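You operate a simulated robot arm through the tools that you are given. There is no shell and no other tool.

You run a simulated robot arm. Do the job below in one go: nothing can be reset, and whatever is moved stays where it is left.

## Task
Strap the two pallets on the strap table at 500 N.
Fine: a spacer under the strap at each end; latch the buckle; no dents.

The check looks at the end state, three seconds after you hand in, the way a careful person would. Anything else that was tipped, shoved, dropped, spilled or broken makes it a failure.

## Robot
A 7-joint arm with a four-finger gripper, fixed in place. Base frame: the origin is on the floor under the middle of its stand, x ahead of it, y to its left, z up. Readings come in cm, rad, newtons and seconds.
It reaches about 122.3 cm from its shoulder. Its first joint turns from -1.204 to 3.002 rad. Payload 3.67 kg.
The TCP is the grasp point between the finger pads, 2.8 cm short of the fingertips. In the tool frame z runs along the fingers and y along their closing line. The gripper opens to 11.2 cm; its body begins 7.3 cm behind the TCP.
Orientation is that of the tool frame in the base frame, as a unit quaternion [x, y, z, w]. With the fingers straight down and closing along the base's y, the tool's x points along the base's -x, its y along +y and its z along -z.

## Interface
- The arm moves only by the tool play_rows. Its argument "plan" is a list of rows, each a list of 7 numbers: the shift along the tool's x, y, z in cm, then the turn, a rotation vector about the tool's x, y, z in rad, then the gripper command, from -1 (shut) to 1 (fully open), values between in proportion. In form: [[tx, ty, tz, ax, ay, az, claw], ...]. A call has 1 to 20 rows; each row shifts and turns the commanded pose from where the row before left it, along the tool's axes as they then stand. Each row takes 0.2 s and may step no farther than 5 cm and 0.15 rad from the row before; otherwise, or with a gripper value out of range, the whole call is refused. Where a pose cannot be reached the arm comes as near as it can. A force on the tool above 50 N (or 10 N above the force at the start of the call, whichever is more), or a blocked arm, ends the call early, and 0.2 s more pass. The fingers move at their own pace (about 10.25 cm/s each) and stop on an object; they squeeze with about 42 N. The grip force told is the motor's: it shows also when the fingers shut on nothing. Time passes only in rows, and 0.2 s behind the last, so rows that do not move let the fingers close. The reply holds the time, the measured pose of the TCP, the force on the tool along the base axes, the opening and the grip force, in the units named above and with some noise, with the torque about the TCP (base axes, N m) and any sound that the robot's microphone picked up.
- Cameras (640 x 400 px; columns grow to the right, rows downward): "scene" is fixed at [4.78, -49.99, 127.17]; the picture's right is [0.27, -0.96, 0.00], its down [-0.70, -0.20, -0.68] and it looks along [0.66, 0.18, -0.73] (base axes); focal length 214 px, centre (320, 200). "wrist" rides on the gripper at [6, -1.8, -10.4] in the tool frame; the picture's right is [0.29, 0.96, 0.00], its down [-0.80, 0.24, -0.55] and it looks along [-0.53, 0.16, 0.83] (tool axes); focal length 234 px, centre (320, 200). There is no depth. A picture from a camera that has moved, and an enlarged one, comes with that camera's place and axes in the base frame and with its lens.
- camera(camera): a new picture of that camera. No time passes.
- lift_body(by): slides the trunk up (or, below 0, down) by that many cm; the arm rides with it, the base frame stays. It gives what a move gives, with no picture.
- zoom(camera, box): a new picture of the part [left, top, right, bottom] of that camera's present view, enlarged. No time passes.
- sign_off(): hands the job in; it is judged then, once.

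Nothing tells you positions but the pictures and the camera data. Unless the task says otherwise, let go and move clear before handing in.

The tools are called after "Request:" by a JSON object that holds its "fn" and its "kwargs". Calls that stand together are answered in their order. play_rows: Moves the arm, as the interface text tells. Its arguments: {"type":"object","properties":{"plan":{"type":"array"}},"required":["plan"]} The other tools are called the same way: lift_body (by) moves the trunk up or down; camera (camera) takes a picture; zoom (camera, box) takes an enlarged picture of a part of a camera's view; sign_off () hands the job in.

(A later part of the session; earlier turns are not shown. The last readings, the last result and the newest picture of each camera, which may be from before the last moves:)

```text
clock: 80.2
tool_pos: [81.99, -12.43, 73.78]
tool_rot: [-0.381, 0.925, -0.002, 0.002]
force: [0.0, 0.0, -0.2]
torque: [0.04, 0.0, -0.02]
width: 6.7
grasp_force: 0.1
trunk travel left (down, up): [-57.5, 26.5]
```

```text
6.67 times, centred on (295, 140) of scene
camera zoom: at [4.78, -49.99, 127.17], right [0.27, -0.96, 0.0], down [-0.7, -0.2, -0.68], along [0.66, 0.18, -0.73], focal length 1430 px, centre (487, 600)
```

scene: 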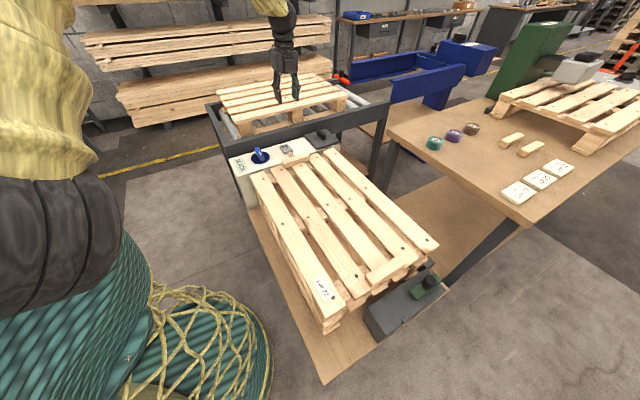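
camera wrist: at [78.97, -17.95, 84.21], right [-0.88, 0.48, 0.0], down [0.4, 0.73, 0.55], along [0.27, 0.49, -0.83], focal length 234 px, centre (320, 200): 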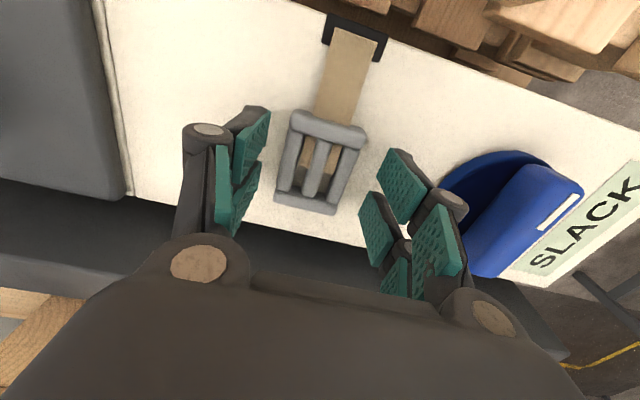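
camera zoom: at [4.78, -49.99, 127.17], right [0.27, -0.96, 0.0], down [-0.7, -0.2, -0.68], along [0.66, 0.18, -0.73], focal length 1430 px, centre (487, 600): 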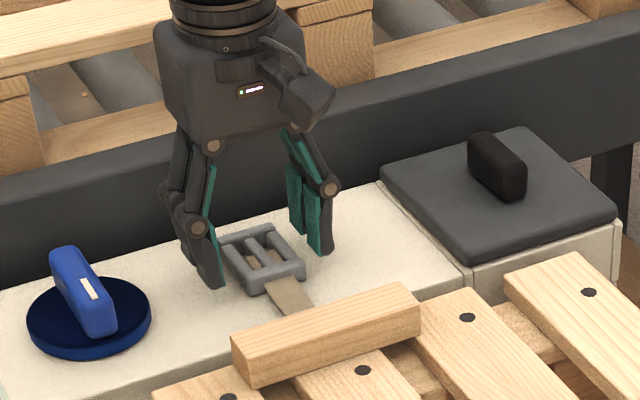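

Request:
{"fn": "play_rows", "kwargs": {"plan": [[0, 0, 0.3, 0, 0, 0, 0.1], [0, 0, 0, 0, 0, 0, -0.05], [0, 0, 0, 0, 0, 0, -0.2], [0, 0, 0, 0, 0, 0, -0.4], [0, 0, 0, 0, 0, 0, -1], [0, 0, 0, 0, 0, 0, -1]]}}

Request:
{"fn": "camera", "kwargs": {"camera": "wrist"}}

Request:
{"fn": "zoom", "kwargs": {"camera": "scene", "box": [255, 110, 335, 170]}}

```text
clock: 81.6
tool_pos: [82.1, -12.43, 73.66]
tool_rot: [-0.38, 0.925, -0.002, 0.002]
force: [0.0, -0.5, 0.2]
torque: [0.02, -0.01, -0.02]
width: 4.36
grasp_force: 42.0
trunk travel left (down, up): [-57.5, 26.5]
```

```text
taken
camera wrist: at [78.96, -17.97, 83.99], right [-0.88, 0.48, 0.0], down [0.4, 0.73, 0.55], along [0.27, 0.49, -0.83], focal length 234 px, centre (320, 200)
```

wrist: 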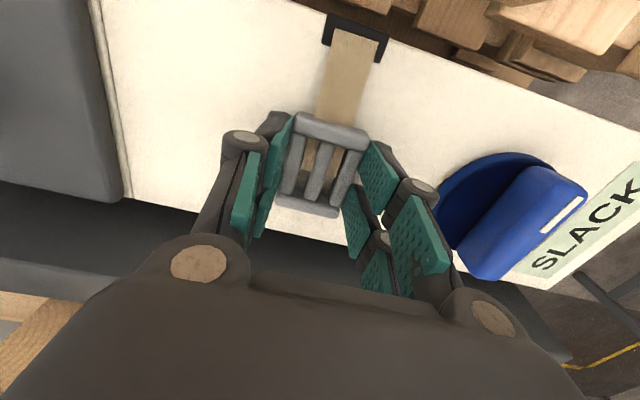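

```text
6.67 times, centred on (295, 140) of scene
camera zoom: at [4.78, -49.99, 127.17], right [0.27, -0.96, 0.0], down [-0.7, -0.2, -0.68], along [0.66, 0.18, -0.73], focal length 1430 px, centre (487, 600)
```

zoom: 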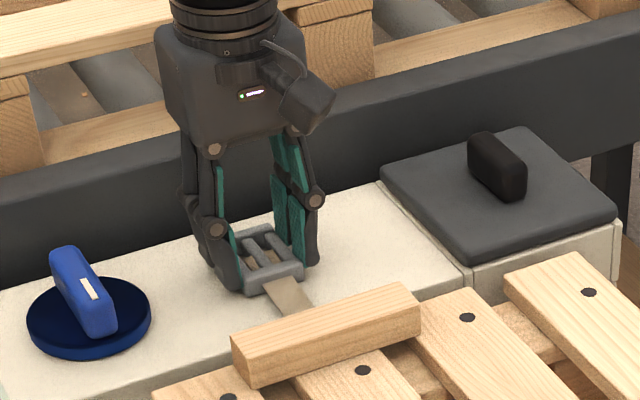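

The buckle is gripped at width 4.36. I'll lift slowly and watch how the strap behaves.

Request:
{"fn": "play_rows", "kwargs": {"plan": [[0, 0, -0.3, 0, 0, 0, -1], [0, 0, -0.5, 0, 0, 0, -1], [0, 0, -0.7, 0, 0, 0, -1], [0, 0, -1, 0, 0, 0, -1], [0, 0, -1, 0, 0, 0, -1], [0, 0, 0, 0, 0, 0, -1]]}}

Request:
{"fn": "camera", "kwargs": {"camera": "wrist"}}

Request:
{"fn": "zoom", "kwargs": {"camera": "scene", "box": [255, 110, 335, 170]}}

```text
clock: 83.0
tool_pos: [82.14, -12.24, 76.96]
tool_rot: [-0.38, 0.925, -0.002, 0.001]
force: [0.4, -0.5, -0.7]
torque: [0.04, 0.02, -0.02]
width: 4.35
grasp_force: 42.3
trunk travel left (down, up): [-57.5, 26.5]
```

```text
taken
camera wrist: at [79.0, -17.76, 87.35], right [-0.88, 0.48, 0.0], down [0.4, 0.73, 0.55], along [0.27, 0.49, -0.83], focal length 234 px, centre (320, 200)
```

wrist: 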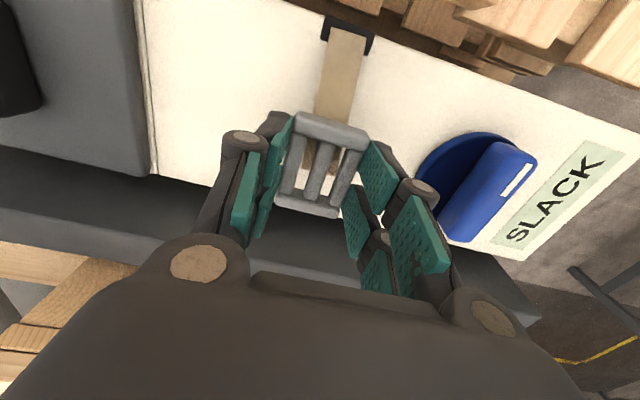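

```text
6.67 times, centred on (295, 140) of scene
camera zoom: at [4.78, -49.99, 127.17], right [0.27, -0.96, 0.0], down [-0.7, -0.2, -0.68], along [0.66, 0.18, -0.73], focal length 1430 px, centre (487, 600)
```

zoom: 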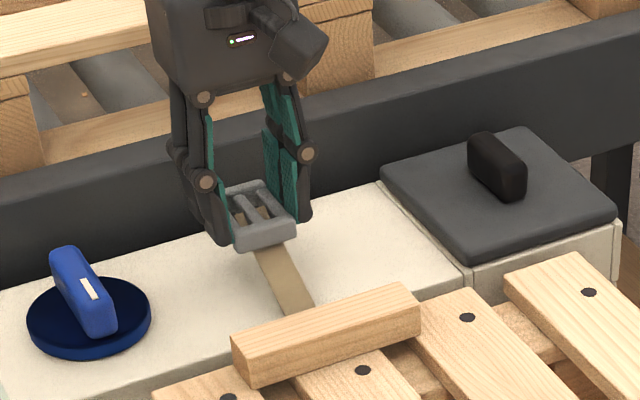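

Request:
{"fn": "play_rows", "kwargs": {"plan": [[0, 0, -2, 0, 0, 0, -1], [0, 0, -3, 0, 0, 0, -1], [0, 0, -3, 0, 0, 0, -1], [0, 0, -3, 0, 0, 0, -1], [1, 0, 0, 0, 0, 0, -1], [2, 0, 0, 0, 0, 0, -1], [3, 0, 0, 0, 0, 0, -1], [3, 0, 0, 0, 0, 0, -1], [3, 0, 0, 0, 0, 0, -1], [3, 0, 0, 0, 0, 0, -1], [0, 0, 0, 0, 0, 0, -1]]}}

Request:
{"fn": "camera", "kwargs": {"camera": "wrist"}}

Request:
{"fn": "zoom", "kwargs": {"camera": "scene", "box": [225, 70, 385, 190]}}

```text
clock: 85.4
tool_pos: [70.98, -22.85, 88.09]
tool_rot: [-0.38, 0.925, -0.001, 0.001]
force: [-0.4, -0.8, -1.1]
torque: [-0.03, 0.0, 0.02]
width: 4.36
grasp_force: 41.5
trunk travel left (down, up): [-57.5, 26.5]
```

```text
taken
camera wrist: at [67.95, -28.45, 98.51], right [-0.88, 0.48, 0.0], down [0.4, 0.73, 0.55], along [0.27, 0.49, -0.83], focal length 234 px, centre (320, 200)
```

wrist: 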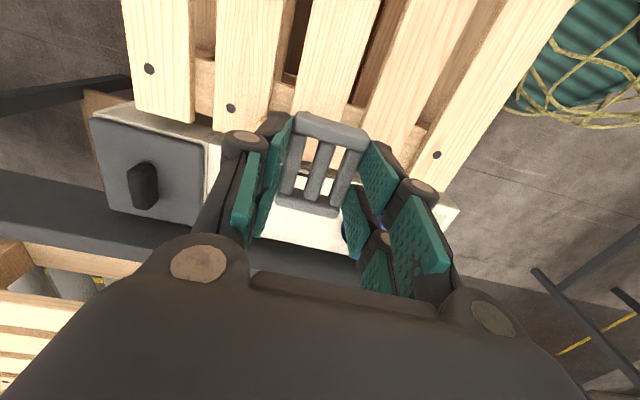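

```text
3.33 times, centred on (305, 130) of scene
camera zoom: at [4.78, -49.99, 127.17], right [0.27, -0.96, 0.0], down [-0.7, -0.2, -0.68], along [0.66, 0.18, -0.73], focal length 715 px, centre (370, 433)
```

zoom: 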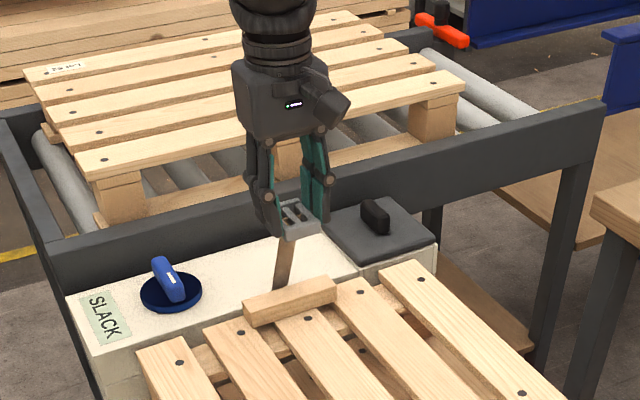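

The strap simply runs from the slot to the buckle centre, so no yaw flip is needed. I'll carry the buckle along the strap line to above the dark box.

Request:
{"fn": "play_rows", "kwargs": {"plan": [[3, -0.057, 0, 0, 0, 0, -1], [4, -0.057, 0, 0, 0, 0, -1], [4, -0.057, 0, 0, 0, 0, -1], [4, -0.057, 0, 0, 0, 0, -1], [4, -0.057, 0, 0, 0, 0, -1], [4, -0.057, 0, 0, 0, 0, -1], [4, -0.057, 0, 0, 0, 0, -1], [4, -0.057, 0, 0, 0, 0, -1], [4, -0.057, 0, 0, 0, 0, -1]]}}

Request:
{"fn": "zoom", "kwargs": {"camera": "scene", "box": [225, 70, 465, 300]}}

```text
clock: 87.4
tool_pos: [46.76, -47.9, 88.24]
tool_rot: [-0.381, 0.924, -0.002, 0.003]
force: [-0.4, -1.0, -0.7]
torque: [0.01, -0.03, -0.04]
width: 4.32
grasp_force: 42.2
trunk travel left (down, up): [-57.5, 26.5]
```

```text
1.74 times, centred on (345, 185) of scene
camera zoom: at [4.78, -49.99, 127.17], right [0.27, -0.96, 0.0], down [-0.7, -0.2, -0.68], along [0.66, 0.18, -0.73], focal length 373 px, centre (276, 226)
```

zoom: 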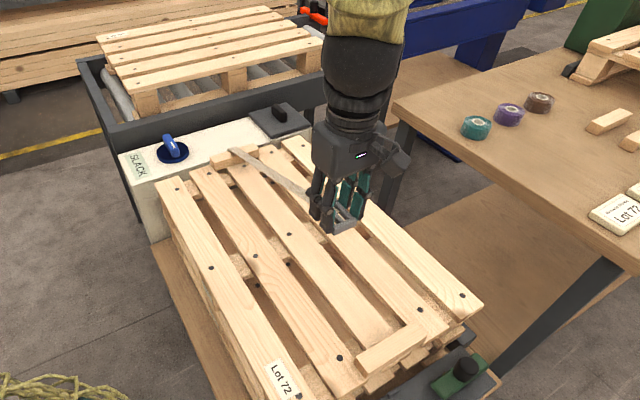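

Request:
{"fn": "play_rows", "kwargs": {"plan": [[4, -0.02, 0, 0, 0, 0, -1], [4, -0.02, 0, 0, 0, 0, -1], [4, -0.02, 0, 0, 0, 0, -1], [4, -0.02, 0, 0, 0, 0, -1], [4, -0.02, 0, 0, 0, 0, -1], [3.5, -0.02, 0, 0, 0, 0, -1], [1.8, 0, 0, 0, 0, 0, -1], [0, 0, 0, 0, 0, 0, -1]]}}

Request:
{"fn": "camera", "kwargs": {"camera": "wrist"}}

Request:
{"fn": "zoom", "kwargs": {"camera": "scene", "box": [320, 180, 480, 330]}}

```text
clock: 89.2
tool_pos: [28.72, -65.9, 87.82]
tool_rot: [-0.381, 0.925, -0.002, 0.002]
force: [-0.3, -0.4, -1.2]
torque: [0.01, -0.02, -0.02]
width: 4.33
grasp_force: 41.1
trunk travel left (down, up): [-57.5, 26.5]
```

```text
taken
camera wrist: at [25.56, -71.34, 98.32], right [-0.88, 0.48, 0.0], down [0.4, 0.73, 0.55], along [0.27, 0.49, -0.83], focal length 234 px, centre (320, 200)
```

wrist: 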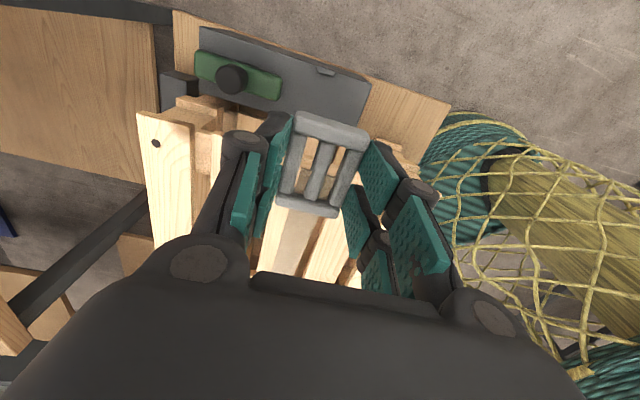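

```text
2.67 times, centred on (400, 255) of scene
camera zoom: at [4.78, -49.99, 127.17], right [0.27, -0.96, 0.0], down [-0.7, -0.2, -0.68], along [0.66, 0.18, -0.73], focal length 572 px, centre (107, 53)
```

zoom: 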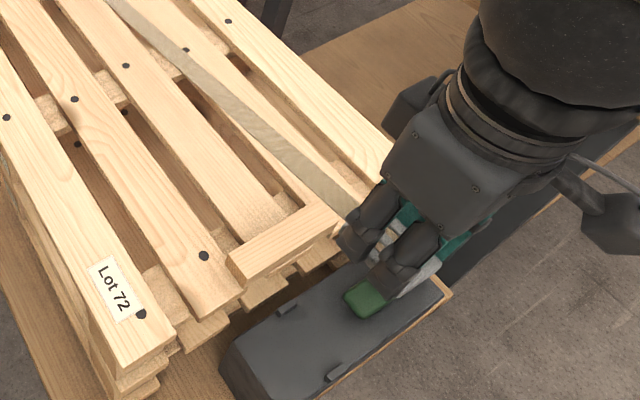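

I'll descend in stages, checking alignment against the lugs.

Request:
{"fn": "play_rows", "kwargs": {"plan": [[0, 0, 4, 0, 0, 0, -1], [0, 0, 4, 0, 0, 0, -1], [0, 0, 4, 0, 0, 0, -1], [0, 0, 3, 0, 0, 0, -1], [0, 0, 2, 0, 0, 0, -1], [0, 0, 0, 0, 0, 0, -1]]}}

Request:
{"fn": "camera", "kwargs": {"camera": "wrist"}}

Request:
{"fn": "zoom", "kwargs": {"camera": "scene", "box": [340, 230, 450, 330]}}

```text
clock: 90.6
tool_pos: [28.99, -65.84, 70.72]
tool_rot: [-0.38, 0.925, -0.001, 0.002]
force: [-0.3, 0.8, -0.5]
torque: [-0.01, 0.0, -0.01]
width: 4.33
grasp_force: 42.7
trunk travel left (down, up): [-57.5, 26.5]
```

```text
taken
camera wrist: at [25.84, -71.44, 81.14], right [-0.88, 0.48, 0.0], down [0.4, 0.73, 0.55], along [0.27, 0.49, -0.83], focal length 234 px, centre (320, 200)
```

wrist: 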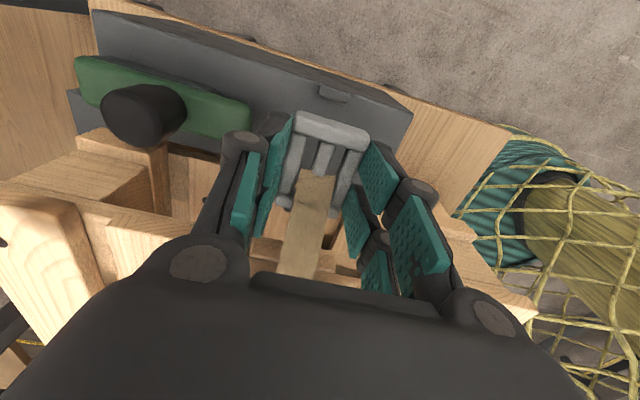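

```text
4.00 times, centred on (395, 280) of scene
camera zoom: at [4.78, -49.99, 127.17], right [0.27, -0.96, 0.0], down [-0.7, -0.2, -0.68], along [0.66, 0.18, -0.73], focal length 858 px, centre (20, -120)
```

zoom: 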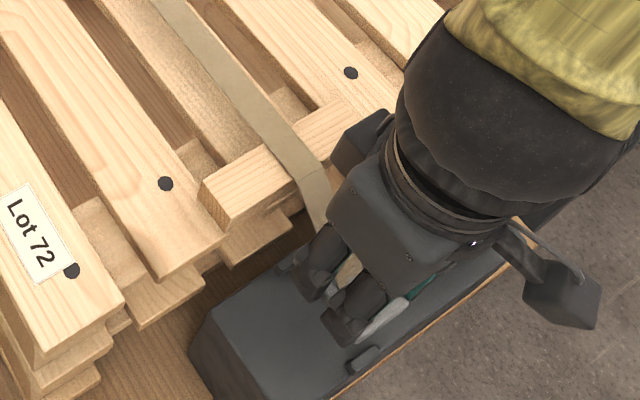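

Request:
{"fn": "zoom", "kwargs": {"camera": "wrist", "box": [240, 60, 420, 240]}}

Request:
{"fn": "zoom", "kwargs": {"camera": "scene", "box": [380, 270, 450, 330]}}

```text
2.22 times, centred on (330, 150) of wrist
camera zoom: at [25.84, -71.44, 81.14], right [-0.88, 0.48, 0.0], down [0.4, 0.73, 0.55], along [0.27, 0.49, -0.83], focal length 520 px, centre (298, 311)
```

zoom: 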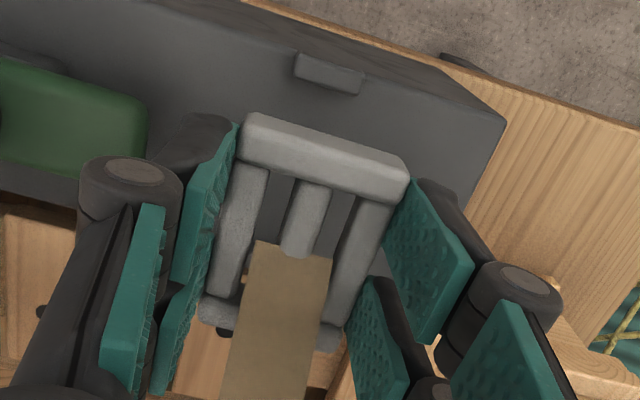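

```text
6.67 times, centred on (415, 300) of scene
camera zoom: at [4.78, -49.99, 127.17], right [0.27, -0.96, 0.0], down [-0.7, -0.2, -0.68], along [0.66, 0.18, -0.73], focal length 1430 px, centre (-313, -467)
```

zoom: 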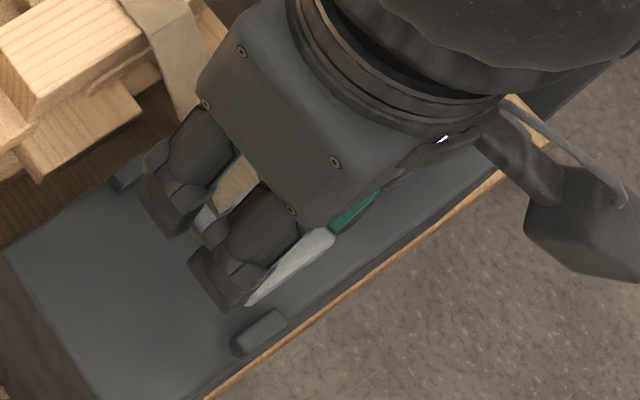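

Alignment looks right: the buckle centre is at u≈25.8 between lugs at 22.2 and 29.6. Continuing down slowly.

Request:
{"fn": "play_rows", "kwargs": {"plan": [[0.08, 0, 1.5, 0, 0, 0, -1], [0, 0, 1.5, 0, 0, 0, -1], [0, 0, 1.0, 0, 0, 0, -1], [0, 0, 0.6, 0, 0, 0, -1], [0, 0, 0, 0, 0, 0, -1]]}}

Request:
{"fn": "zoom", "kwargs": {"camera": "wrist", "box": [240, 30, 420, 240]}}

Request:
{"fn": "zoom", "kwargs": {"camera": "scene", "box": [360, 250, 440, 330]}}

```text
clock: 91.8
tool_pos: [28.87, -65.96, 66.29]
tool_rot: [-0.381, 0.924, -0.001, 0.001]
force: [0.4, -0.7, -0.7]
torque: [-0.02, -0.02, 0.01]
width: 4.32
grasp_force: 41.6
trunk travel left (down, up): [-57.5, 26.5]
```

```text
1.90 times, centred on (330, 135) of wrist
camera zoom: at [25.84, -71.54, 76.72], right [-0.88, 0.48, 0.0], down [0.4, 0.73, 0.55], along [0.27, 0.49, -0.83], focal length 446 px, centre (301, 324)
```

zoom: 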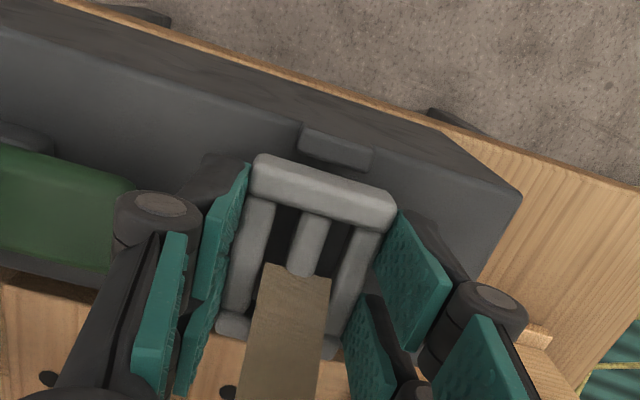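

```text
5.00 times, centred on (400, 290) of scene
camera zoom: at [4.78, -49.99, 127.17], right [0.27, -0.96, 0.0], down [-0.7, -0.2, -0.68], along [0.66, 0.18, -0.73], focal length 1072 px, centre (-80, -250)
```

zoom: 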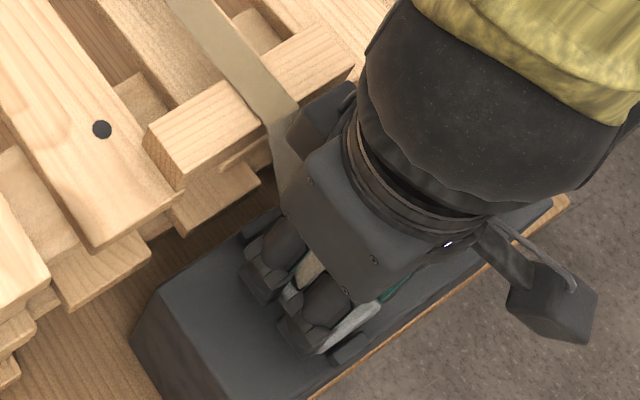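

Request:
{"fn": "play_rows", "kwargs": {"plan": [[-0.08, 0, 0.5, 0, 0, 0, -1], [0, 0, 0.4, 0, 0, 0, -1], [0, 0, 0, 0, 0, 0, -1]]}}

Request:
{"fn": "play_rows", "kwargs": {"plan": [[0, 0, 0.2, 0, 0, 0, -1], [0, 0, 0, 0, 0, 0, -1]]}}

Request:
{"fn": "play_rows", "kwargs": {"plan": [[0, 0, 0.2, 0, 0, 0, -1], [0, 0, 0, 0, 0, 0, -1]]}}

Request:
{"fn": "zoom", "kwargs": {"camera": "wrist", "box": [240, 30, 420, 240]}}

```text
clock: 92.6
tool_pos: [29.04, -65.82, 65.42]
tool_rot: [-0.381, 0.925, -0.001, 0.002]
force: [0.3, 0.6, -0.6]
torque: [-0.01, 0.01, -0.02]
width: 4.33
grasp_force: 42.0
trunk travel left (down, up): [-57.5, 26.5]
```

```text
clock: 93.2
tool_pos: [29.05, -65.87, 65.13]
tool_rot: [-0.381, 0.924, 0.0, 0.001]
force: [-0.5, 0.3, -1.9]
torque: [-0.01, 0.03, -0.01]
width: 4.38
grasp_force: 42.1
trunk travel left (down, up): [-57.5, 26.5]
```

```text
clock: 93.8
tool_pos: [28.99, -65.75, 65.04]
tool_rot: [-0.381, 0.925, -0.001, 0.002]
force: [-1.1, -1.2, 9.5]
torque: [0.18, -0.01, 0.05]
width: 4.35
grasp_force: 41.3
trunk travel left (down, up): [-57.5, 26.5]
```

```text
1.90 times, centred on (330, 135) of wrist
camera zoom: at [25.91, -71.35, 75.47], right [-0.88, 0.48, 0.0], down [0.4, 0.73, 0.55], along [0.27, 0.49, -0.83], focal length 446 px, centre (301, 324)
```

zoom: 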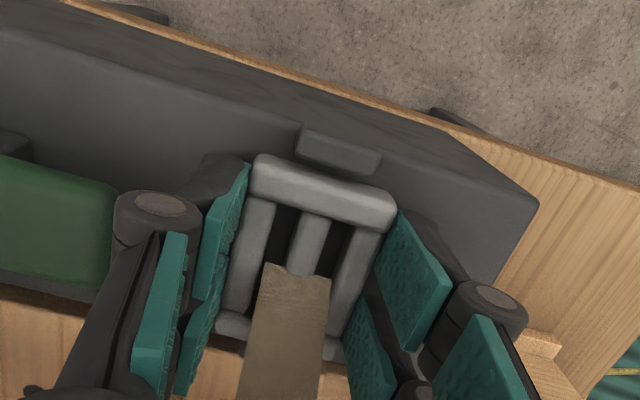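

Contact at TCP z≈65.0 with the buckle between the lugs. I'll release slightly and check that it stays seated.

Request:
{"fn": "play_rows", "kwargs": {"plan": [[0, 0, 0, 0, 0, 0, -0.2], [0, 0, 0, 0, 0, 0, -0.15], [0, 0, 0, 0, 0, 0, -0.08], [0, 0, 0, 0, 0, 0, 0.0], [0, 0, 0, 0, 0, 0, 0.0]]}}

Request:
{"fn": "zoom", "kwargs": {"camera": "wrist", "box": [220, 30, 440, 250]}}

Request:
{"fn": "zoom", "kwargs": {"camera": "scene", "box": [360, 250, 440, 330]}}

```text
clock: 95.0
tool_pos: [29.0, -65.74, 64.93]
tool_rot: [-0.38, 0.925, 0.0, 0.001]
force: [0.1, 0.5, 0.0]
torque: [-0.01, 0.04, 0.0]
width: 5.62
grasp_force: 0.1
trunk travel left (down, up): [-57.5, 26.5]
```

```text
1.82 times, centred on (330, 140) of wrist
camera zoom: at [25.94, -71.38, 75.4], right [-0.88, 0.48, 0.0], down [0.4, 0.73, 0.55], along [0.27, 0.49, -0.83], focal length 426 px, centre (302, 309)
```

zoom: 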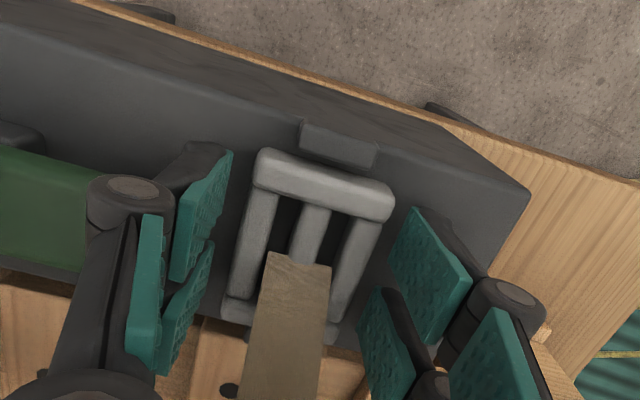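

```text
5.00 times, centred on (400, 290) of scene
camera zoom: at [4.78, -49.99, 127.17], right [0.27, -0.96, 0.0], down [-0.7, -0.2, -0.68], along [0.66, 0.18, -0.73], focal length 1072 px, centre (-80, -250)
```

zoom: 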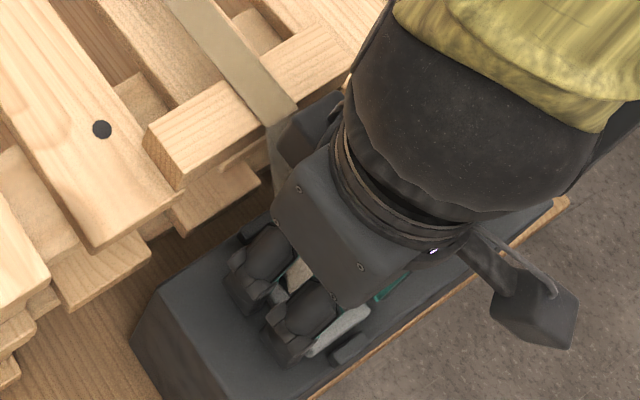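

Request:
{"fn": "play_rows", "kwargs": {"plan": [[0, 0, -0.5, 0, 0, 0, 0], [0, 0, -1, 0, 0, 0, 0], [0, 0, -2, 0, 0, 0, 0], [0, 0, -3, 0, 0, 0, 0], [0, 0, -4, 0, 0, 0, 0], [0, 0, -4, 0, 0, 0, 0]]}}

Request:
{"fn": "camera", "kwargs": {"camera": "wrist"}}

Request:
{"fn": "zoom", "kwargs": {"camera": "scene", "box": [340, 230, 450, 330]}}

```text
clock: 96.4
tool_pos: [28.9, -65.71, 79.45]
tool_rot: [-0.381, 0.925, -0.001, 0.001]
force: [-0.4, 0.1, 0.0]
torque: [-0.01, -0.02, 0.02]
width: 5.58
grasp_force: 0.2
trunk travel left (down, up): [-57.5, 26.5]
```

```text
taken
camera wrist: at [25.84, -71.33, 89.89], right [-0.88, 0.48, 0.0], down [0.4, 0.73, 0.55], along [0.27, 0.49, -0.83], focal length 234 px, centre (320, 200)
```

wrist: 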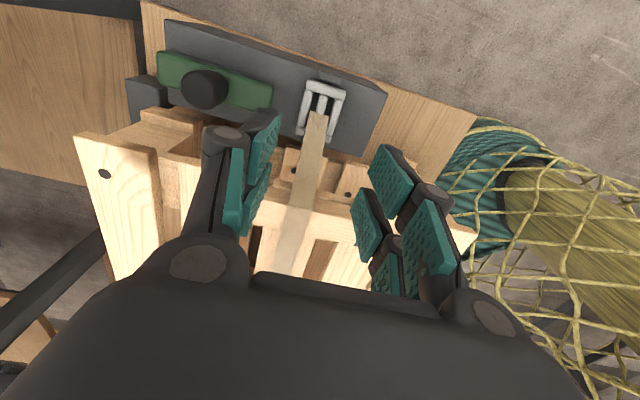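

```text
4.00 times, centred on (395, 280) of scene
camera zoom: at [4.78, -49.99, 127.17], right [0.27, -0.96, 0.0], down [-0.7, -0.2, -0.68], along [0.66, 0.18, -0.73], focal length 858 px, centre (20, -120)
```

zoom: 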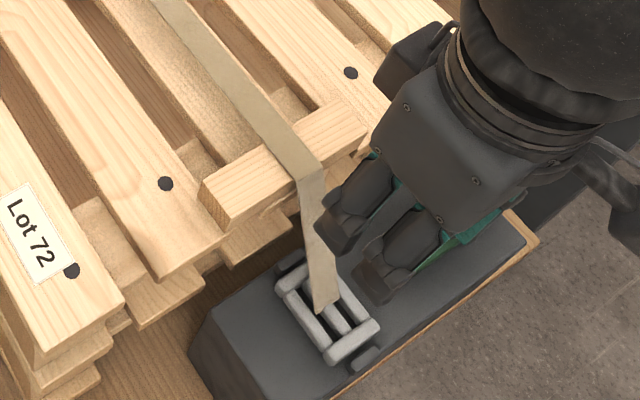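

Request:
{"fn": "zoom", "kwargs": {"camera": "wrist", "box": [140, 10, 400, 170]}}

Request:
{"fn": "zoom", "kwargs": {"camera": "scene", "box": [225, 110, 345, 205]}}

```text
2.46 times, centred on (270, 90) of wrist
camera zoom: at [25.84, -71.33, 89.89], right [-0.88, 0.48, 0.0], down [0.4, 0.73, 0.55], along [0.27, 0.49, -0.83], focal length 576 px, centre (443, 471)
```

zoom: 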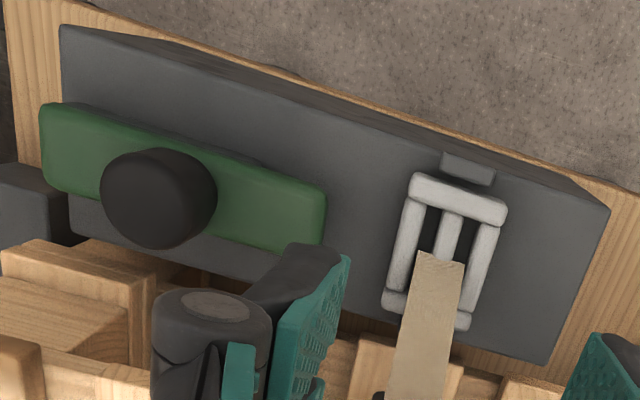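

```text
4.21 times, centred on (285, 158) of scene
camera zoom: at [4.78, -49.99, 127.17], right [0.27, -0.96, 0.0], down [-0.7, -0.2, -0.68], along [0.66, 0.18, -0.73], focal length 903 px, centre (467, 379)
```

zoom: 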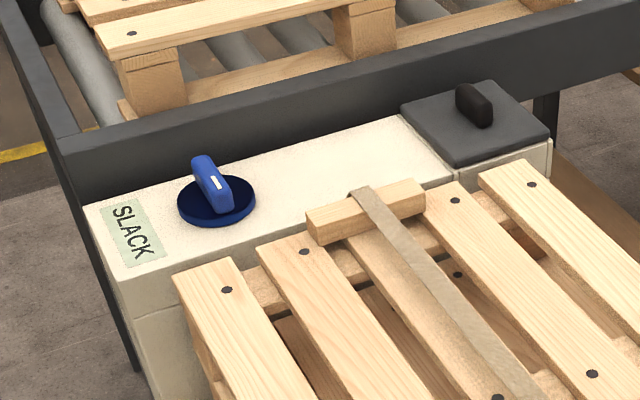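

The buckle is docked between the lugs and the strap runs over both spacers. Next is the green slide: I'll close the fingers, go to the outer (+n) side of its black knob and push it toward the buckle.

Request:
{"fn": "play_rows", "kwargs": {"plan": [[0, -4, 0, 0, 0, 0, -0.3], [0, -4, 0, 0, 0, 0, -0.7], [-0.2, -4, 0, 0, 0, 0, -1], [0, -3.7, 0, 0, 0, 0, -1], [0, 0, 0, 0, 0, 0, -1], [0, 0, 0, 0, 0, 0, -1]]}}

Request:
{"fn": "camera", "kwargs": {"camera": "wrist"}}

Request:
{"fn": "zoom", "kwargs": {"camera": "scene", "box": [340, 230, 450, 330]}}

```text
clock: 97.8
tool_pos: [40.18, -77.08, 79.37]
tool_rot: [-0.381, 0.925, -0.001, 0.002]
force: [-0.1, -0.2, -0.4]
torque: [0.01, 0.01, -0.01]
width: 0.0
grasp_force: 36.2
trunk travel left (down, up): [-57.5, 26.5]
```

```text
taken
camera wrist: at [37.08, -82.66, 89.76], right [-0.88, 0.48, 0.0], down [0.4, 0.73, 0.55], along [0.27, 0.49, -0.83], focal length 234 px, centre (320, 200)
```

wrist: 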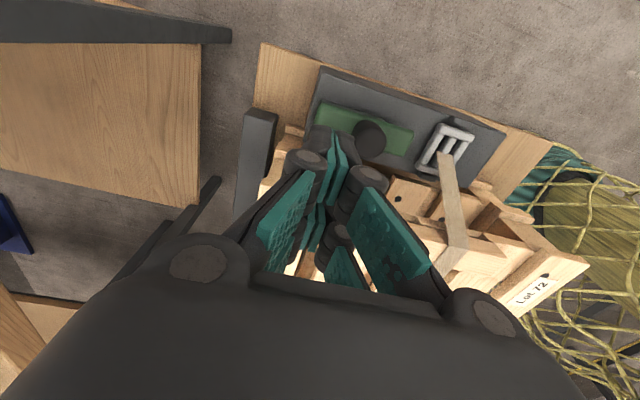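

```text
4.00 times, centred on (395, 280) of scene
camera zoom: at [4.78, -49.99, 127.17], right [0.27, -0.96, 0.0], down [-0.7, -0.2, -0.68], along [0.66, 0.18, -0.73], focal length 858 px, centre (20, -120)
```

zoom: 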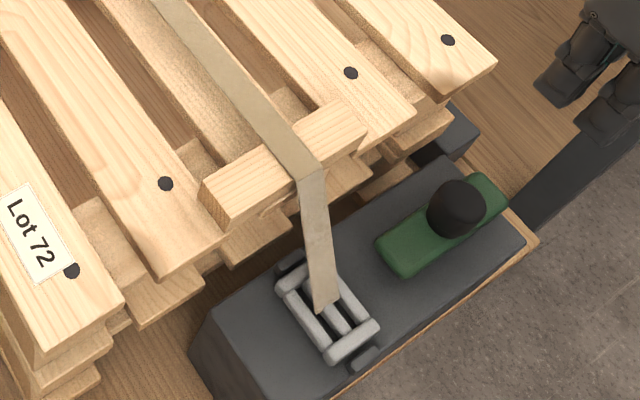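

Request:
{"fn": "zoom", "kwargs": {"camera": "scene", "box": [395, 265, 450, 325]}}

Request:
{"fn": "zoom", "kwargs": {"camera": "wrist", "box": [290, 60, 520, 200]}}

```text
6.67 times, centred on (422, 295) of scene
camera zoom: at [4.78, -49.99, 127.17], right [0.27, -0.96, 0.0], down [-0.7, -0.2, -0.68], along [0.66, 0.18, -0.73], focal length 1430 px, centre (-363, -433)
```

zoom: 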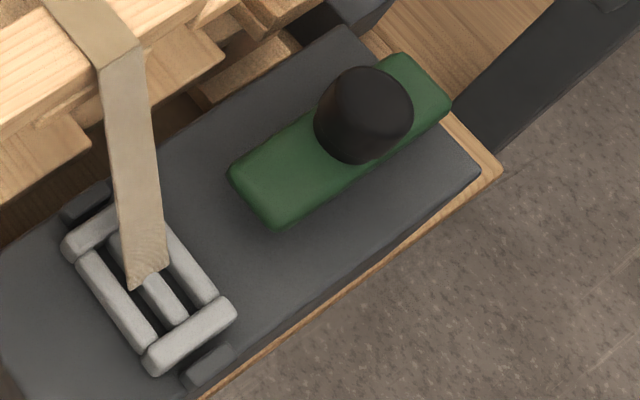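

```text
2.78 times, centred on (405, 130) of wrist
camera zoom: at [37.08, -82.66, 89.76], right [-0.88, 0.48, 0.0], down [0.4, 0.73, 0.55], along [0.27, 0.49, -0.83], focal length 652 px, centre (84, 395)
```

zoom: 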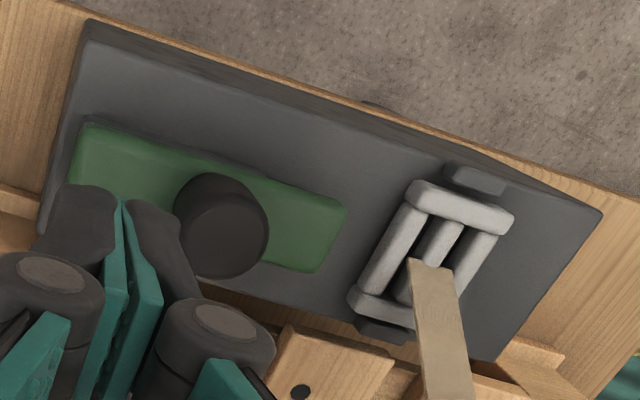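

Request:
{"fn": "play_rows", "kwargs": {"plan": [[0, 0, 3, 0, 0, 0, -1], [0, 0, 3, 0, 0, 0, -1], [0, 0, 3, 0, 0, 0, -1], [0, 0, 2, 0, 0, 0, -1], [0, 0, 1, 0, 0, 0, -1], [0, 0, 0, 0, 0, 0, -1]]}}

Request:
{"fn": "zoom", "kwargs": {"camera": "scene", "box": [370, 240, 460, 320]}}

Request:
{"fn": "camera", "kwargs": {"camera": "wrist"}}

```text
clock: 99.2
tool_pos: [40.22, -77.04, 67.69]
tool_rot: [-0.38, 0.925, -0.001, 0.001]
force: [-0.2, 0.0, -0.3]
torque: [0.02, -0.02, 0.02]
width: 0.01
grasp_force: 35.8
trunk travel left (down, up): [-57.5, 26.5]
```

```text
5.00 times, centred on (415, 280) of scene
camera zoom: at [4.78, -49.99, 127.17], right [0.27, -0.96, 0.0], down [-0.7, -0.2, -0.68], along [0.66, 0.18, -0.73], focal length 1072 px, centre (-155, -200)
```

zoom: 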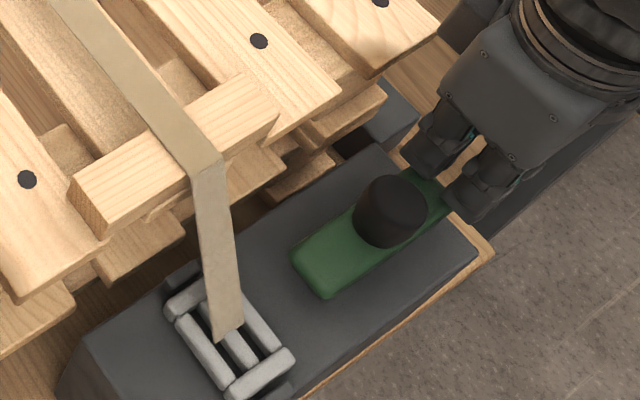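

```text
taken
camera wrist: at [37.22, -82.6, 78.03], right [-0.88, 0.48, 0.0], down [0.4, 0.73, 0.55], along [0.27, 0.49, -0.83], focal length 234 px, centre (320, 200)
```

wrist: 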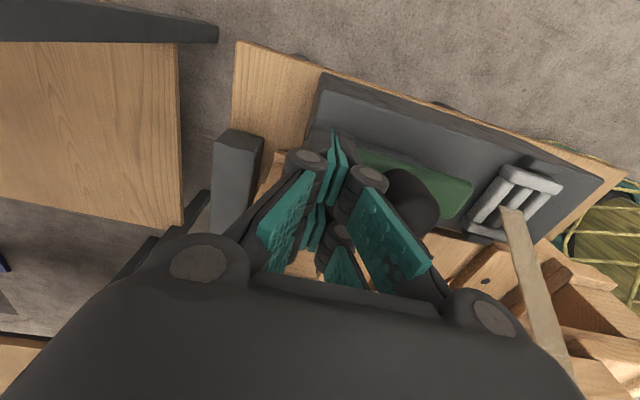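

Request:
{"fn": "play_rows", "kwargs": {"plan": [[0, 0, 0.8, 0, 0, 0, -1], [0, 0.5, 0, 0, 0, 0, -1], [0, 0.5, 0, 0, 0, 0, -1], [0, 0.4, 0, 0, 0, 0, -1], [0, 0, 0, 0, 0, 0, -1]]}}

Request:
{"fn": "zoom", "kwargs": {"camera": "scene", "box": [370, 240, 460, 320]}}

```text
clock: 100.4
tool_pos: [39.37, -75.74, 67.09]
tool_rot: [-0.381, 0.925, -0.003, 0.002]
force: [3.5, 2.1, 26.9]
torque: [-0.03, -0.02, 0.1]
width: 0.61
grasp_force: 35.2
trunk travel left (down, up): [-57.5, 26.5]
```

```text
5.00 times, centred on (415, 280) of scene
camera zoom: at [4.78, -49.99, 127.17], right [0.27, -0.96, 0.0], down [-0.7, -0.2, -0.68], along [0.66, 0.18, -0.73], focal length 1072 px, centre (-155, -200)
```

zoom: 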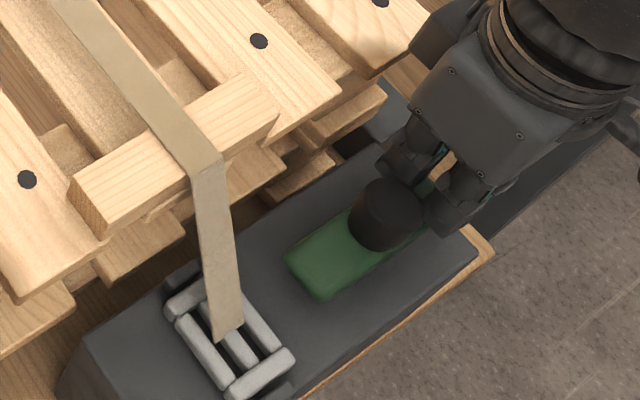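

Request:
{"fn": "play_rows", "kwargs": {"plan": [[0, 0, -0.5, 0, 0, 0, -1], [0, 0, 0, 0, 0, 0, -1]]}}

Request:
{"fn": "play_rows", "kwargs": {"plan": [[0, 0.4, 0, 0, 0, 0, -1], [0, 0.4, 0, 0, 0, 0, -1], [0, 0, 0, 0, 0, 0, -1]]}}

Request:
{"fn": "zoom", "kwargs": {"camera": "scene", "box": [370, 240, 460, 320]}}

```text
clock: 101.0
tool_pos: [39.11, -76.0, 67.18]
tool_rot: [-0.38, 0.925, -0.001, 0.002]
force: [0.3, 0.1, 0.9]
torque: [-0.05, -0.03, 0.02]
width: 0.0
grasp_force: 35.9
trunk travel left (down, up): [-57.5, 26.5]
```

```text
clock: 101.8
tool_pos: [38.71, -75.13, 67.5]
tool_rot: [-0.381, 0.924, -0.002, 0.002]
force: [0.1, -1.1, -0.5]
torque: [0.02, 0.01, 0.02]
width: 0.0
grasp_force: 35.8
trunk travel left (down, up): [-57.5, 26.5]
```

```text
5.00 times, centred on (415, 280) of scene
camera zoom: at [4.78, -49.99, 127.17], right [0.27, -0.96, 0.0], down [-0.7, -0.2, -0.68], along [0.66, 0.18, -0.73], focal length 1072 px, centre (-155, -200)
```

zoom: 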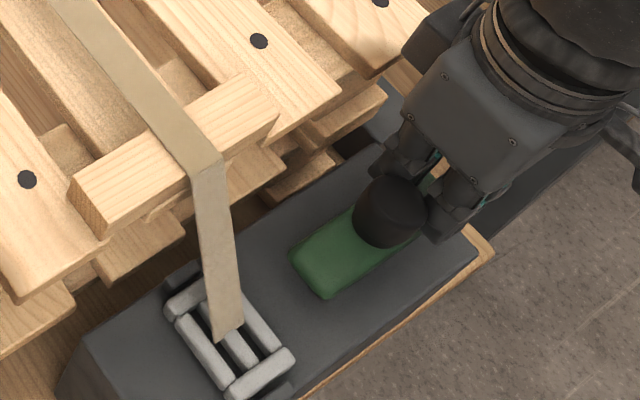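

Request:
{"fn": "play_rows", "kwargs": {"plan": [[0, 0.4, 0, 0, 0, 0, -1], [0, 0.4, 0, 0, 0, 0, -1], [0, 0, 0, 0, 0, 0, -1]]}}

Request:
{"fn": "zoom", "kwargs": {"camera": "scene", "box": [370, 240, 460, 320]}}

```text
clock: 102.6
tool_pos: [38.12, -74.69, 67.17]
tool_rot: [-0.381, 0.925, -0.001, 0.001]
force: [1.2, -0.6, -0.9]
torque: [0.0, -0.01, -0.05]
width: 0.0
grasp_force: 35.6
trunk travel left (down, up): [-57.5, 26.5]
```

```text
5.00 times, centred on (415, 280) of scene
camera zoom: at [4.78, -49.99, 127.17], right [0.27, -0.96, 0.0], down [-0.7, -0.2, -0.68], along [0.66, 0.18, -0.73], focal length 1072 px, centre (-155, -200)
```

zoom: 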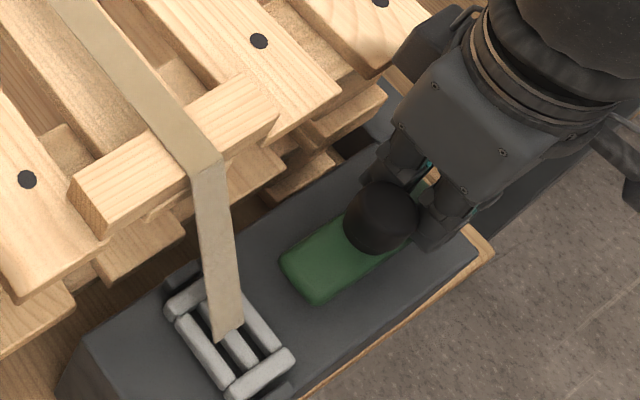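

The slide moves easily. I'll continue pushing in small steps and watch when the bar reaches the buckle.

Request:
{"fn": "play_rows", "kwargs": {"plan": [[0, 0.5, 0, 0, 0, 0, -1], [0, 0.5, 0, 0, 0, 0, -1], [0, 0.5, 0, 0, 0, 0, -1], [0, 0.5, 0, 0, 0, 0, -1], [0, 0, 0, 0, 0, 0, -1]]}}

Request:
{"fn": "zoom", "kwargs": {"camera": "scene", "box": [370, 250, 450, 320]}}

Request:
{"fn": "camera", "kwargs": {"camera": "wrist"}}

```text
clock: 103.8
tool_pos: [36.68, -73.34, 67.41]
tool_rot: [-0.381, 0.925, -0.002, 0.001]
force: [-0.4, -1.2, 0.4]
torque: [0.01, 0.0, 0.04]
width: 0.05
grasp_force: 35.0
trunk travel left (down, up): [-57.5, 26.5]
```

```text
5.71 times, centred on (410, 285) of scene
camera zoom: at [4.78, -49.99, 127.17], right [0.27, -0.96, 0.0], down [-0.7, -0.2, -0.68], along [0.66, 0.18, -0.73], focal length 1226 px, centre (-194, -286)
```

zoom: 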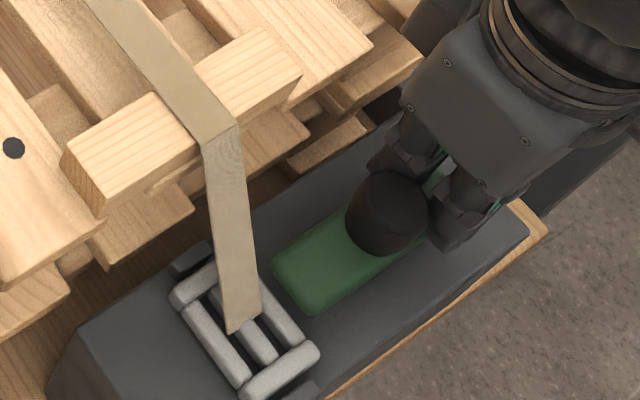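

```text
taken
camera wrist: at [33.53, -78.86, 77.82], right [-0.88, 0.48, 0.0], down [0.4, 0.73, 0.55], along [0.27, 0.49, -0.83], focal length 234 px, centre (320, 200)
```

wrist: 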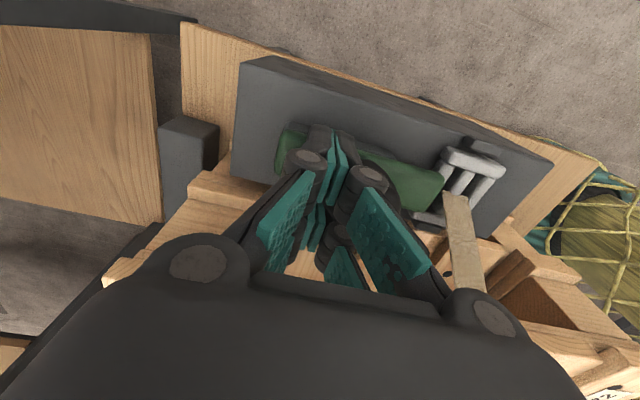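

Request:
{"fn": "play_rows", "kwargs": {"plan": [[0, 0.4, 0, 0, 0, 0, -1], [0, 0.4, 0, 0, 0, 0, -1], [0, 0, 0, 0, 0, 0, -1]]}}

Request:
{"fn": "zoom", "kwargs": {"camera": "scene", "box": [370, 250, 450, 320]}}

Request:
{"fn": "zoom", "kwargs": {"camera": "wrist", "box": [360, 110, 560, 240]}}

```text
clock: 104.6
tool_pos: [36.0, -72.56, 67.36]
tool_rot: [-0.381, 0.925, -0.001, 0.001]
force: [0.6, -1.0, -0.2]
torque: [0.04, 0.01, 0.03]
width: 0.0
grasp_force: 35.7
trunk travel left (down, up): [-57.5, 26.5]
```

```text
5.71 times, centred on (410, 285) of scene
camera zoom: at [4.78, -49.99, 127.17], right [0.27, -0.96, 0.0], down [-0.7, -0.2, -0.68], along [0.66, 0.18, -0.73], focal length 1226 px, centre (-194, -286)
```

zoom: 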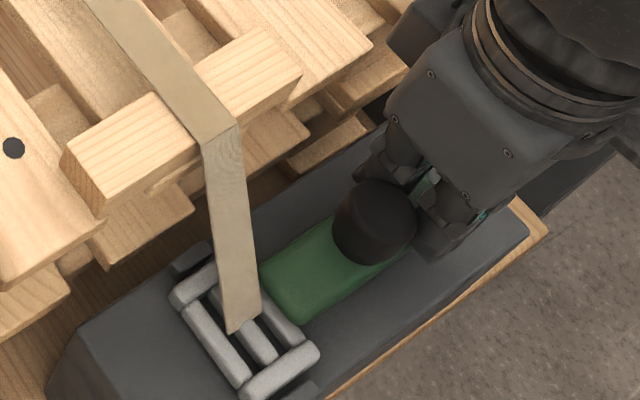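

```text
3.08 times, centred on (460, 175) of wrist
camera zoom: at [32.91, -78.23, 77.66], right [-0.88, 0.48, 0.0], down [0.4, 0.73, 0.55], along [0.27, 0.49, -0.83], focal length 720 px, centre (-111, 277)
```

zoom: 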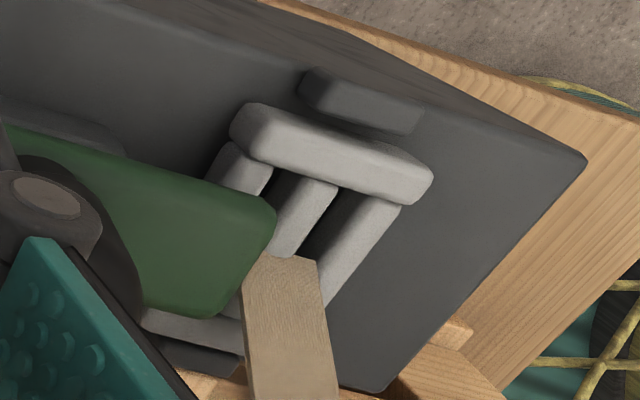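

The bar is riding over the buckle frame as intended, and the buckle hasn't moved. Continuing.

Request:
{"fn": "play_rows", "kwargs": {"plan": [[0, 0.5, 0, 0, 0, 0, -1], [0, 0.5, 0, 0, 0, 0, -1], [0, 0.5, 0, 0, 0, 0, -1], [0, 0.5, 0, 0, 0, 0, -1], [0, 0.5, 0, 0, 0, 0, -1], [0, 0.5, 0, 0, 0, 0, -1], [0, 0, 0, 0, 0, 0, -1]]}}

Request:
{"fn": "zoom", "kwargs": {"camera": "scene", "box": [360, 250, 440, 320]}}

Request:
{"fn": "camera", "kwargs": {"camera": "wrist"}}

```text
clock: 105.9
tool_pos: [35.17, -71.68, 67.51]
tool_rot: [-0.381, 0.924, -0.006, 0.008]
force: [15.5, -6.4, -4.5]
torque: [-0.03, 0.08, -0.18]
width: 0.01
grasp_force: 35.8
trunk travel left (down, up): [-57.5, 26.5]
stopped in row 6: the force on the tool passed its limit at 56 N (the readings are from after the stop); the commanded pose is now the measured one
```

```text
5.71 times, centred on (400, 285) of scene
camera zoom: at [4.78, -49.99, 127.17], right [0.27, -0.96, 0.0], down [-0.7, -0.2, -0.68], along [0.66, 0.18, -0.73], focal length 1226 px, centre (-137, -286)
```

zoom: 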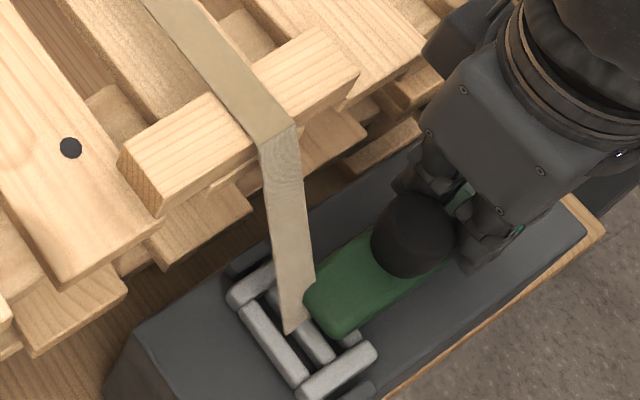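

```text
taken
camera wrist: at [31.87, -77.17, 77.89], right [-0.88, 0.48, -0.02], down [0.39, 0.74, 0.56], along [0.28, 0.48, -0.83], focal length 234 px, centre (320, 200)
```

wrist: 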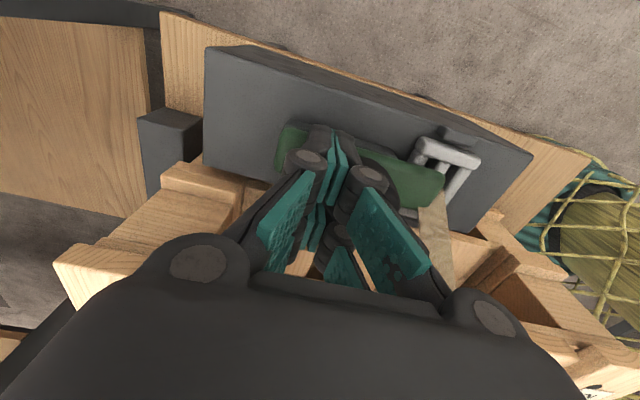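

Request:
{"fn": "zoom", "kwargs": {"camera": "scene", "box": [385, 270, 435, 320]}}

Request:
{"fn": "zoom", "kwargs": {"camera": "wrist", "box": [340, 110, 520, 240]}}

```text
8.00 times, centred on (410, 295) of scene
camera zoom: at [4.78, -49.99, 127.17], right [0.27, -0.96, 0.0], down [-0.7, -0.2, -0.68], along [0.66, 0.18, -0.73], focal length 1716 px, centre (-400, -560)
```

zoom: 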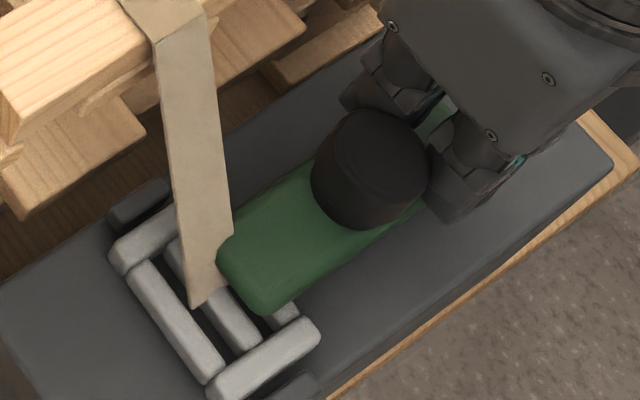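

```text
3.08 times, centred on (430, 175) of wrist
camera zoom: at [31.87, -77.17, 77.89], right [-0.88, 0.48, -0.02], down [0.39, 0.74, 0.56], along [0.28, 0.48, -0.83], focal length 720 px, centre (-18, 277)
```

zoom: 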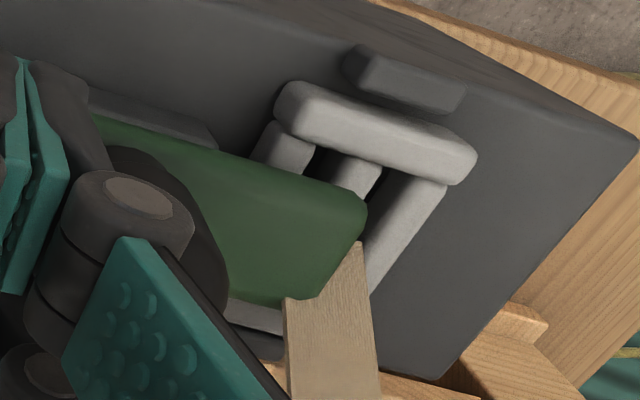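

The slide stopped hard with its end over the buckle's middle, after about 5.7 cm of travel. That looks like its end stop. I'll back off, rise and look.

Request:
{"fn": "play_rows", "kwargs": {"plan": [[0, -0.6, 0, 0, 0, 0, -1], [0, -0.8, 0, 0, 0, 0, -1], [0, -0.6, -1, 0, 0, 0, -1], [0, -0.5, -3, 0, 0, 0, -1], [0, 0, -4, 0, 0, 0, -1], [0, 0, -4, 0, 0, 0, -1]]}}

Request:
{"fn": "zoom", "kwargs": {"camera": "scene", "box": [360, 250, 440, 320]}}

Request:
{"fn": "camera", "kwargs": {"camera": "wrist"}}

Request:
{"fn": "zoom", "kwargs": {"camera": "scene", "box": [225, 110, 345, 205]}}

```text
clock: 107.3
tool_pos: [36.35, -72.87, 79.84]
tool_rot: [-0.381, 0.925, -0.008, 0.005]
force: [0.1, 0.0, 0.6]
torque: [-0.02, -0.02, 0.0]
width: 0.01
grasp_force: 35.7
trunk travel left (down, up): [-57.5, 26.5]
```

```text
5.71 times, centred on (400, 285) of scene
camera zoom: at [4.78, -49.99, 127.17], right [0.27, -0.96, 0.0], down [-0.7, -0.2, -0.68], along [0.66, 0.18, -0.73], focal length 1226 px, centre (-137, -286)
```

zoom: 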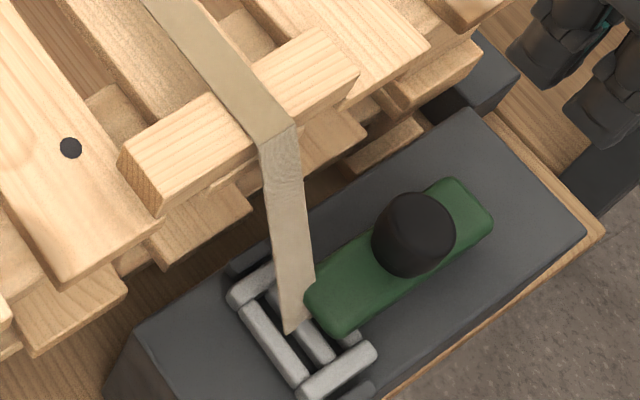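

```text
taken
camera wrist: at [33.17, -78.27, 90.15], right [-0.88, 0.48, -0.02], down [0.39, 0.74, 0.55], along [0.28, 0.48, -0.83], focal length 234 px, centre (320, 200)
```

wrist: 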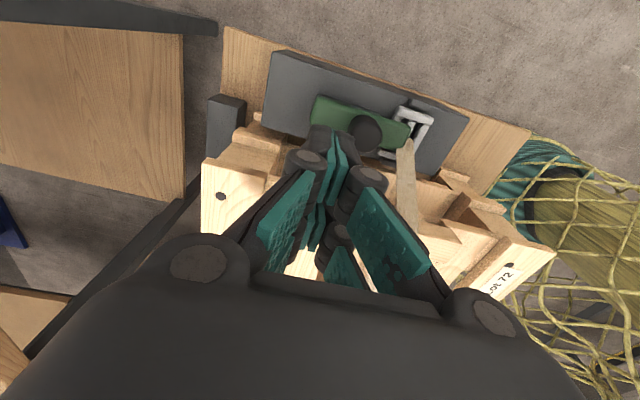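

```text
4.21 times, centred on (285, 158) of scene
camera zoom: at [4.78, -49.99, 127.17], right [0.27, -0.96, 0.0], down [-0.7, -0.2, -0.68], along [0.66, 0.18, -0.73], focal length 903 px, centre (467, 379)
```

zoom: 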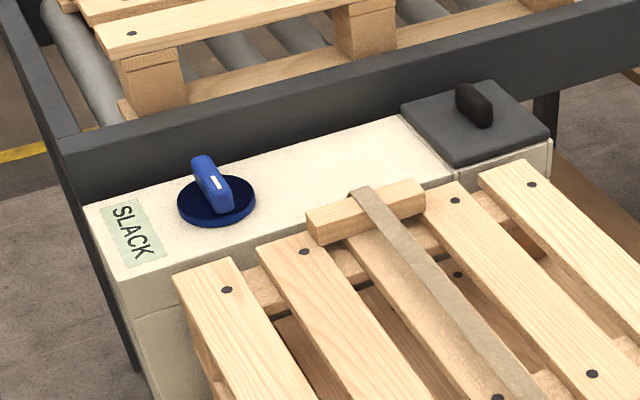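

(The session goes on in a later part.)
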